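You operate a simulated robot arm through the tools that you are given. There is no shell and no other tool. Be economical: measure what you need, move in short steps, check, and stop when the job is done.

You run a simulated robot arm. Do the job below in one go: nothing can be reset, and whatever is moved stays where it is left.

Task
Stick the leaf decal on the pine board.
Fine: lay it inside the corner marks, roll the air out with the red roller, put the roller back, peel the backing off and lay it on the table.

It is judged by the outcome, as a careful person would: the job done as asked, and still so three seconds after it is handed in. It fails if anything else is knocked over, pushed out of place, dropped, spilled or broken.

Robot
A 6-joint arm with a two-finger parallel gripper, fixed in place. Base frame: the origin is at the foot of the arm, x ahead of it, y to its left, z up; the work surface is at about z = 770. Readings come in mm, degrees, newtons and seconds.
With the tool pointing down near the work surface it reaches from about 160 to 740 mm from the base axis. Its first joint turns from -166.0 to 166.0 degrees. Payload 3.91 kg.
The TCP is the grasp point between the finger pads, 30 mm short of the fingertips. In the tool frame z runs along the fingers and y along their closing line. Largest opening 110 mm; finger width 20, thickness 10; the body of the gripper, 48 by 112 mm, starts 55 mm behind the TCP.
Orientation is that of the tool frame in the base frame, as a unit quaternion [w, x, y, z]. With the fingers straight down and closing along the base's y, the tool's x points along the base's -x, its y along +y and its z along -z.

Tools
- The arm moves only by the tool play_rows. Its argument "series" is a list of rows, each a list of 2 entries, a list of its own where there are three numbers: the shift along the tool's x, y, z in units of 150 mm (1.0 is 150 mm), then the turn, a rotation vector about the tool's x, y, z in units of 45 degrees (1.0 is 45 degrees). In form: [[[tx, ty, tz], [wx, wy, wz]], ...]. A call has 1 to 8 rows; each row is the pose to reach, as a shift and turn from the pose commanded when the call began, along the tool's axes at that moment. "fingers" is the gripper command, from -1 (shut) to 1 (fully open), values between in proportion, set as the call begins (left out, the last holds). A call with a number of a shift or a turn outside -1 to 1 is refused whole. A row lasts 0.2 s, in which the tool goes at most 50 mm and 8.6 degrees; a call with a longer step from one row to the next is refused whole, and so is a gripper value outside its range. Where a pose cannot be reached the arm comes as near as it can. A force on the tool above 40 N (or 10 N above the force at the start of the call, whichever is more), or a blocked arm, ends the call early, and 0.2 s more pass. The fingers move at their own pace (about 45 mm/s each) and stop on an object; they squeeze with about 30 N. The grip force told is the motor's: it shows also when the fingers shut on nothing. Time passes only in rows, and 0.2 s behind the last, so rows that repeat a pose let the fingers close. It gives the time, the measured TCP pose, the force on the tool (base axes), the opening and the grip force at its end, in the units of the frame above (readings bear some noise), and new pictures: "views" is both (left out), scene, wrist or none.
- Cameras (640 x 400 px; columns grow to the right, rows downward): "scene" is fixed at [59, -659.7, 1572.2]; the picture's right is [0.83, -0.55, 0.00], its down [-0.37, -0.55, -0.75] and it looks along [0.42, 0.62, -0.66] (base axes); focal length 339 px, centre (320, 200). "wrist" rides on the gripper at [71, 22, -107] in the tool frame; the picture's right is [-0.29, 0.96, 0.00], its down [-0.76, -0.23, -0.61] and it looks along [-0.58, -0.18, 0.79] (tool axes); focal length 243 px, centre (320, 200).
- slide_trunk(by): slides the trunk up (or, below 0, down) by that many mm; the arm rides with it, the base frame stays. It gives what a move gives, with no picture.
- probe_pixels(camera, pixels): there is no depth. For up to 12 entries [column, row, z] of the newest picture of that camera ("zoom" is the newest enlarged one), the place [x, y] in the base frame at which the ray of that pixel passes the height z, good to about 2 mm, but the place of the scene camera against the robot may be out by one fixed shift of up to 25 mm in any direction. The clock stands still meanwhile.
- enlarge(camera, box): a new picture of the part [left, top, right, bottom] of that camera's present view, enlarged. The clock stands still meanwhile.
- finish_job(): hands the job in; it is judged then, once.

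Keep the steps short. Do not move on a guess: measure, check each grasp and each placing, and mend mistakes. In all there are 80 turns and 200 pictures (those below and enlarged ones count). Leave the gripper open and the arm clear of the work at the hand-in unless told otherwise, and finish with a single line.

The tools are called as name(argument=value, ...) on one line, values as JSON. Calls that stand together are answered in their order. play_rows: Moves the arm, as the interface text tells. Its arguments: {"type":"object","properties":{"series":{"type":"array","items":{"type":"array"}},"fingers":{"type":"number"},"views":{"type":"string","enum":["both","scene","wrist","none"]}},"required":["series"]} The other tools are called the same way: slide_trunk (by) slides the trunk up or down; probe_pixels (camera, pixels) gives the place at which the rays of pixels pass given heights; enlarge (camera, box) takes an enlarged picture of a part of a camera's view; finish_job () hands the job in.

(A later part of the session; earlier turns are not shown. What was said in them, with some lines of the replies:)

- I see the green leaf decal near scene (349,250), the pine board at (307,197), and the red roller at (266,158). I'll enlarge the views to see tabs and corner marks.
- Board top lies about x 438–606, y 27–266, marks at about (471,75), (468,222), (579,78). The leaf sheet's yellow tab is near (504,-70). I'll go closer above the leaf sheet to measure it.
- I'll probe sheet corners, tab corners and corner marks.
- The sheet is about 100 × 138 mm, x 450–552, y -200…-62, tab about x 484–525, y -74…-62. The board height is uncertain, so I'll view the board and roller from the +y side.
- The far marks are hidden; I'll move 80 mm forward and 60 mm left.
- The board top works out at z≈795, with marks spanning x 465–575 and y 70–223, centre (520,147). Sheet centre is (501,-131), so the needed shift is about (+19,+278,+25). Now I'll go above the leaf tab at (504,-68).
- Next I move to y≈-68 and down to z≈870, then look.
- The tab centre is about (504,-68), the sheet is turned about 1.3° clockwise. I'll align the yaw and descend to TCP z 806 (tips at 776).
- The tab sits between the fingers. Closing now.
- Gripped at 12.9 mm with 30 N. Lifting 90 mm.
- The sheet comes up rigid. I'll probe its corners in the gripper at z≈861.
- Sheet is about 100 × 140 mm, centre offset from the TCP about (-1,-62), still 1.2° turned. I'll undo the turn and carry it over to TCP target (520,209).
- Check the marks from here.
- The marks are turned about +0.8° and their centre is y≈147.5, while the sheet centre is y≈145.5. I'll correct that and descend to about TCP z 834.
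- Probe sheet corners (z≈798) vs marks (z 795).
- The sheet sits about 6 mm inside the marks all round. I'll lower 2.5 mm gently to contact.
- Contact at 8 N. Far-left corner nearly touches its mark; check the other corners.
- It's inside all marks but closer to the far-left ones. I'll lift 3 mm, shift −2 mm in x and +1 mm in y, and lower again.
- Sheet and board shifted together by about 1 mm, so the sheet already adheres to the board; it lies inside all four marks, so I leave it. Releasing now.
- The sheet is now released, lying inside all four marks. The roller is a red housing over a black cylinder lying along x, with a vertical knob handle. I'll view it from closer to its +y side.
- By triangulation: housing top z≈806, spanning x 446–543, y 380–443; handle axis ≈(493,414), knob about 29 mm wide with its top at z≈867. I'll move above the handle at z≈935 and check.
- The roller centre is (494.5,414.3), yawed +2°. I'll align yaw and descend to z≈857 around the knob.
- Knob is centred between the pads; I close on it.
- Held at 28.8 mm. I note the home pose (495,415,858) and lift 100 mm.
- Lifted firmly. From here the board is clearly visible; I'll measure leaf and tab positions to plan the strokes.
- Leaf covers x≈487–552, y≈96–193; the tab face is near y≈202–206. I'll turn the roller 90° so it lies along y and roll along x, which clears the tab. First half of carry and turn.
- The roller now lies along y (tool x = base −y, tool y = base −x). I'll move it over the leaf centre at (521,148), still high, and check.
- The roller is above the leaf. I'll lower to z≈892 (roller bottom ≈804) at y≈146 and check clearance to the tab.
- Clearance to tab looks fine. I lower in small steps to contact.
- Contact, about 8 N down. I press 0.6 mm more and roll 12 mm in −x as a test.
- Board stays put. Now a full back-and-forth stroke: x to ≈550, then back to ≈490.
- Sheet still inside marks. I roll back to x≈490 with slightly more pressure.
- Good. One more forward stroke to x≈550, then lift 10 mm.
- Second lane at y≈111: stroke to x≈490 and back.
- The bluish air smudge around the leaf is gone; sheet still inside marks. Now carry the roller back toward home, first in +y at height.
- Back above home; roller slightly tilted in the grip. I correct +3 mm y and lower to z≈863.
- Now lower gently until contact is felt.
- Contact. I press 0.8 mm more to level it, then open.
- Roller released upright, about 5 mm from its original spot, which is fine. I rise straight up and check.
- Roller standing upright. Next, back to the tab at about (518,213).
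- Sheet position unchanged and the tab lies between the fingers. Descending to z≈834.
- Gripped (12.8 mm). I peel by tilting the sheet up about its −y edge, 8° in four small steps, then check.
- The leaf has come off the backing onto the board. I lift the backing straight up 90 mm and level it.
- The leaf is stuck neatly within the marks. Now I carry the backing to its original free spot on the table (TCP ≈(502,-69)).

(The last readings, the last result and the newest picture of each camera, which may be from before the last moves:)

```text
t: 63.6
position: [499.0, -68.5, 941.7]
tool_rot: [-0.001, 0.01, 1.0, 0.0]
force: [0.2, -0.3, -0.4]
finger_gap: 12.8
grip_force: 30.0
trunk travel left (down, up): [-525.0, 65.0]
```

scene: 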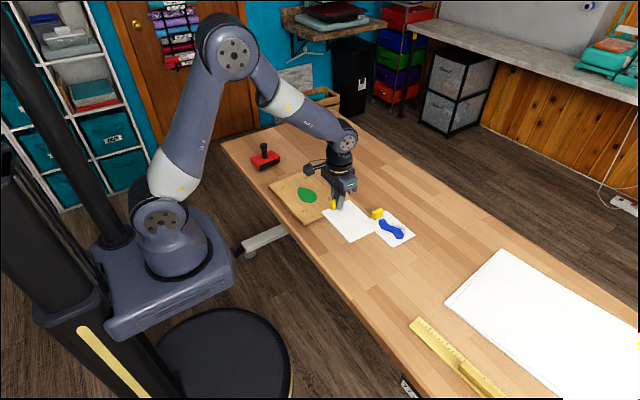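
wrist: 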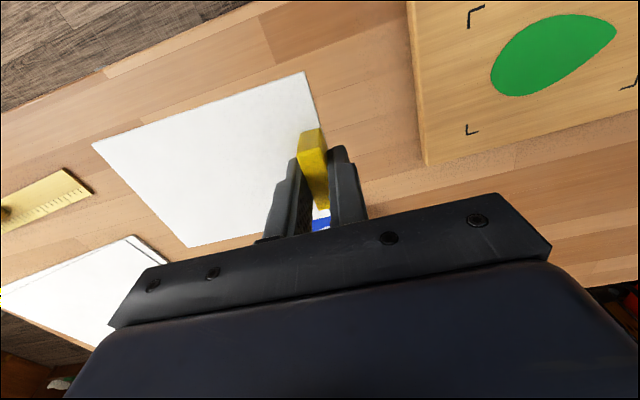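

Lower towards the table.

play_rows(series=[[[0, 0, 0.2], [0, 0, 0]], [[0, 0, 0.45], [0, 0, 0]], [[0, 0, 0.68], [0, 0, 0]], [[0, 0, 0.8], [0, 0, 0]], [[0, 0, 0.86], [0, 0, 0]], [[0, 0, 0.86], [0, 0, 0]]])

enlarge(camera="scene", box=[300, 180, 420, 280])

```text
t: 65.0
position: [498.7, -67.6, 811.5]
tool_rot: [0.001, 0.01, 1.0, 0.001]
force: [0.5, -0.9, -0.6]
finger_gap: 13.1
grip_force: 30.3
trunk travel left (down, up): [-525.0, 65.0]
```

scene: 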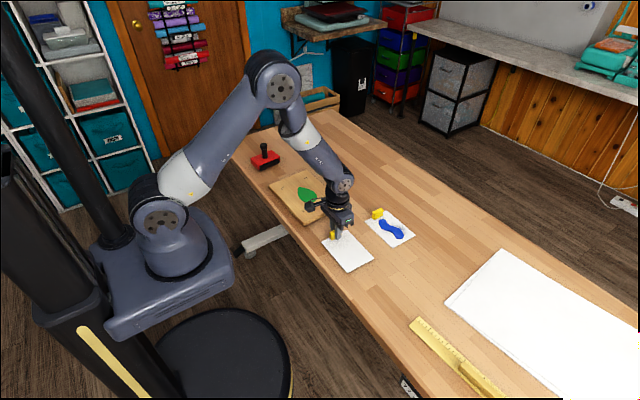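
wrist: 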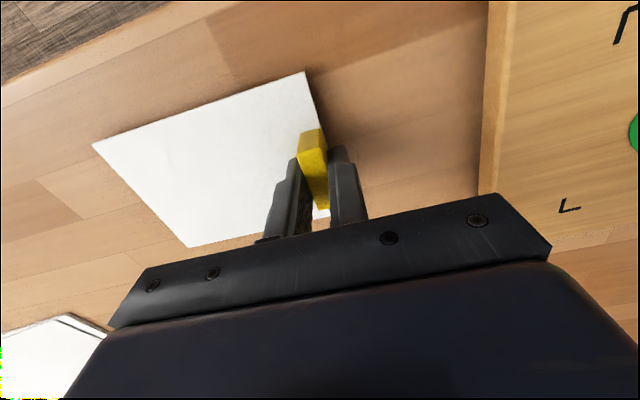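

```text
4.00 times, centred on (360, 230) of scene
```

zoom: 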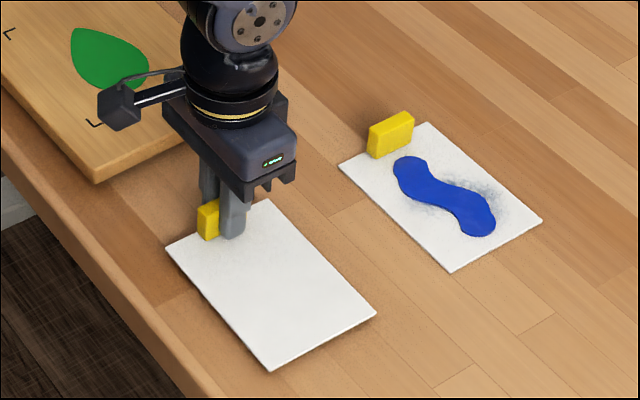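

Clear of the blue sheet. Lower 3 mm more to touch.

play_rows(series=[[[0, 0, 0.01], [0, 0, 0]], [[0, 0, 0.02], [0, 0, 0]], [[0, 0, 0.02], [0, 0, 0]]], views="none")

```text
t: 65.8
position: [499.0, -68.2, 810.4]
tool_rot: [0.001, 0.01, 1.0, 0.0]
force: [1.5, -0.7, -0.1]
finger_gap: 12.8
grip_force: 30.2
trunk travel left (down, up): [-525.0, 65.0]
```

play_rows(series=[[[0, 0, 0.007], [0, 0, 0]], [[0, 0, 0.013], [0, 0, 0]], [[0, 0, 0.013], [0, 0, 0]]], views="none")

```text
t: 66.6
position: [498.7, -69.1, 807.5]
tool_rot: [0.0, 0.01, 1.0, 0.0]
force: [0.3, -0.6, -0.1]
finger_gap: 13.1
grip_force: 29.7
trunk travel left (down, up): [-525.0, 65.0]
```

play_rows(series=[[[0, 0, 0.005], [0, 0, 0]], [[0, 0, 0.01], [0, 0, 0]], [[0, 0, 0.01], [0, 0, 0]]], views="none")

```text
t: 67.4
position: [499.5, -68.7, 805.7]
tool_rot: [0.0, 0.01, 1.0, 0.0]
force: [-0.3, 0.5, 0.1]
finger_gap: 13.0
grip_force: 30.0
trunk travel left (down, up): [-525.0, 65.0]
```

play_rows(series=[[[0, 0, 0.005], [0, 0, 0]], [[0, 0, 0.01], [0, 0, 0]], [[0, 0, 0.01], [0, 0, 0]]], views="none")

enlarge(camera="scene", box=[310, 215, 390, 275])

```text
t: 68.2
position: [499.5, -67.8, 805.6]
tool_rot: [0.0, 0.011, 1.0, 0.0]
force: [-1.1, 0.5, 4.7]
finger_gap: 12.8
grip_force: 30.3
trunk travel left (down, up): [-525.0, 65.0]
```

```text
6.67 times, centred on (350, 245) of scene
```

zoom: 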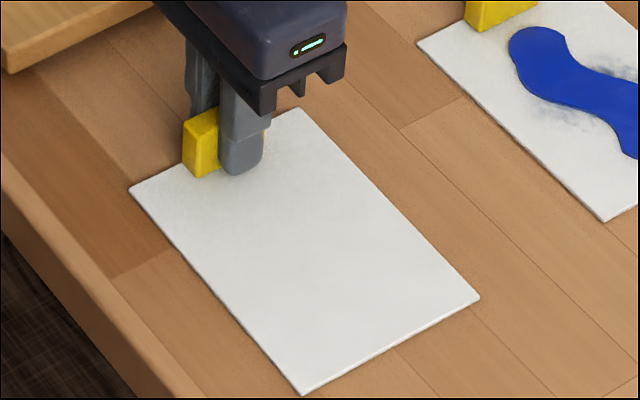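

The backing rests flat on the table (5 N). Release and rise.

play_rows(series=[[[0, 0, 0], [0, 0, 0]], [[0, 0, 0], [0, 0, 0]], [[0, 0, 0], [0, 0, 0]]], fingers=-0.3, views="none")

play_rows(series=[[[0, 0, -0.1], [0, 0, 0]], [[0, 0, -0.3], [0, 0, 0]], [[0, 0, -0.6], [0, 0, 0]], [[0, 0, -0.9], [0, 0, 0]], [[0, 0, -1.0], [0, 0, 0]], [[0.3, 0, -1.0], [0, 0, 0]], [[0.6, 0, -1.0], [0, 0, 0]], [[0.6, 0, -1.0], [0, 0, 0]]])

```text
t: 69.0
position: [498.7, -67.7, 804.2]
tool_rot: [0.001, 0.011, 1.0, 0.0]
force: [0.7, -0.2, 0.3]
finger_gap: 38.6
grip_force: 0.2
trunk travel left (down, up): [-525.0, 65.0]
```

```text
t: 70.8
position: [408.5, -66.5, 953.6]
tool_rot: [0.0, 0.011, 1.0, 0.0]
force: [-0.1, -0.4, 1.1]
finger_gap: 38.6
grip_force: 0.0
trunk travel left (down, up): [-525.0, 65.0]
```

scene: 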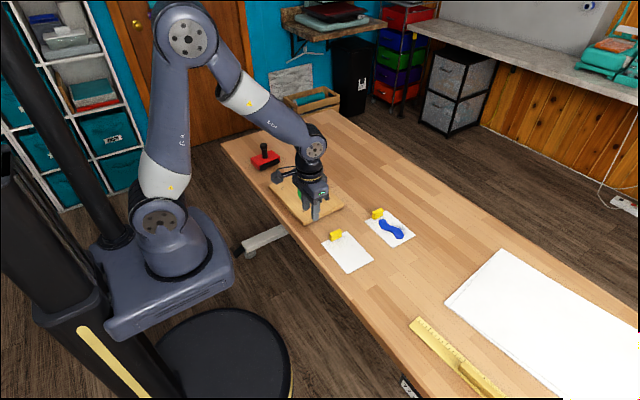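
wrist: 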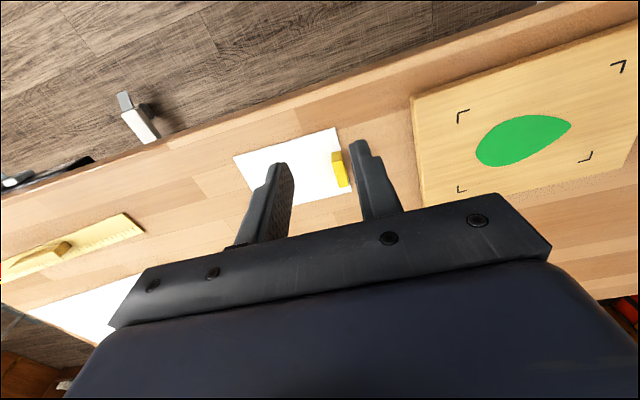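

Everything is laid down. I open the gripper fully, rise further and take a last look.

play_rows(series=[[[0.1, 0, -0.25], [0, 0, 0]], [[0.2, 0, -0.5], [0, 0, 0]], [[0.3, 0, -0.75], [0, 0, 0]], [[0.4, 0, -1.0], [0, 0, 0]], [[0.4, 0, -1.0], [0, 0, 0]]], fingers=1)

enlarge(camera="scene", box=[230, 130, 430, 280])

```text
t: 72.0
position: [348.6, -64.5, 1102.3]
tool_rot: [0.0, 0.011, 1.0, 0.0]
force: [0.1, 0.6, 0.7]
finger_gap: 109.8
grip_force: 0.1
trunk travel left (down, up): [-525.0, 65.0]
```

scene: 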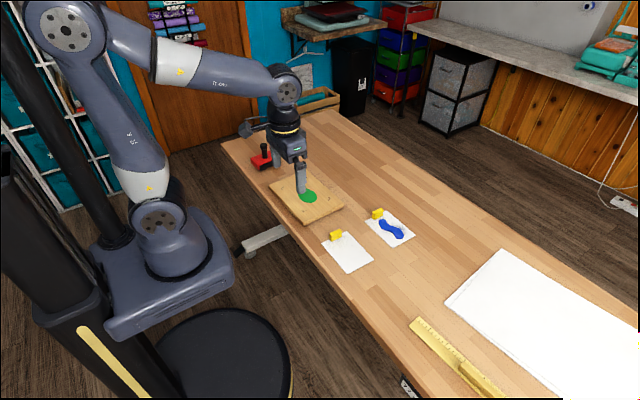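
wrist: 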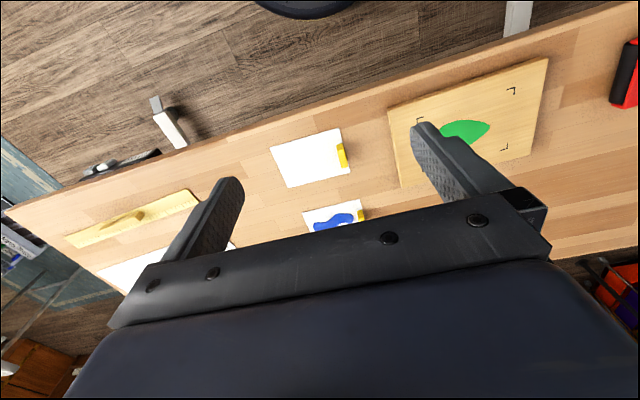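

```text
2.67 times, centred on (330, 205) of scene
```

zoom: 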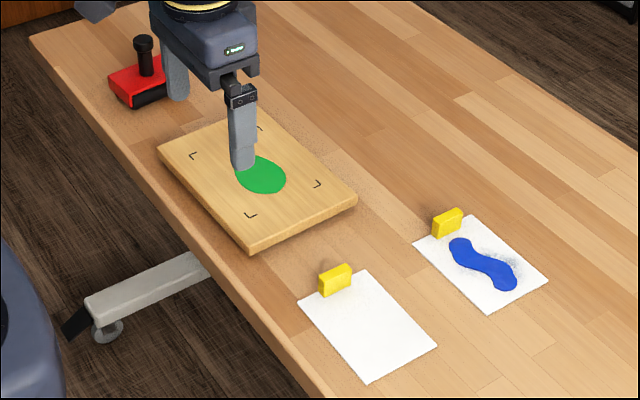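

The leaf is on the board inside the marks, the roller is back, the backing lies on the table, and the arm is clear with the gripper open. Handing in.

finish_job()

```text
The job is handed in.
```

The leaf decal is stuck on the pine board inside the corner marks and rolled, the roller is back about 5 mm from where it started, and the peeled backing lies flat on the table.
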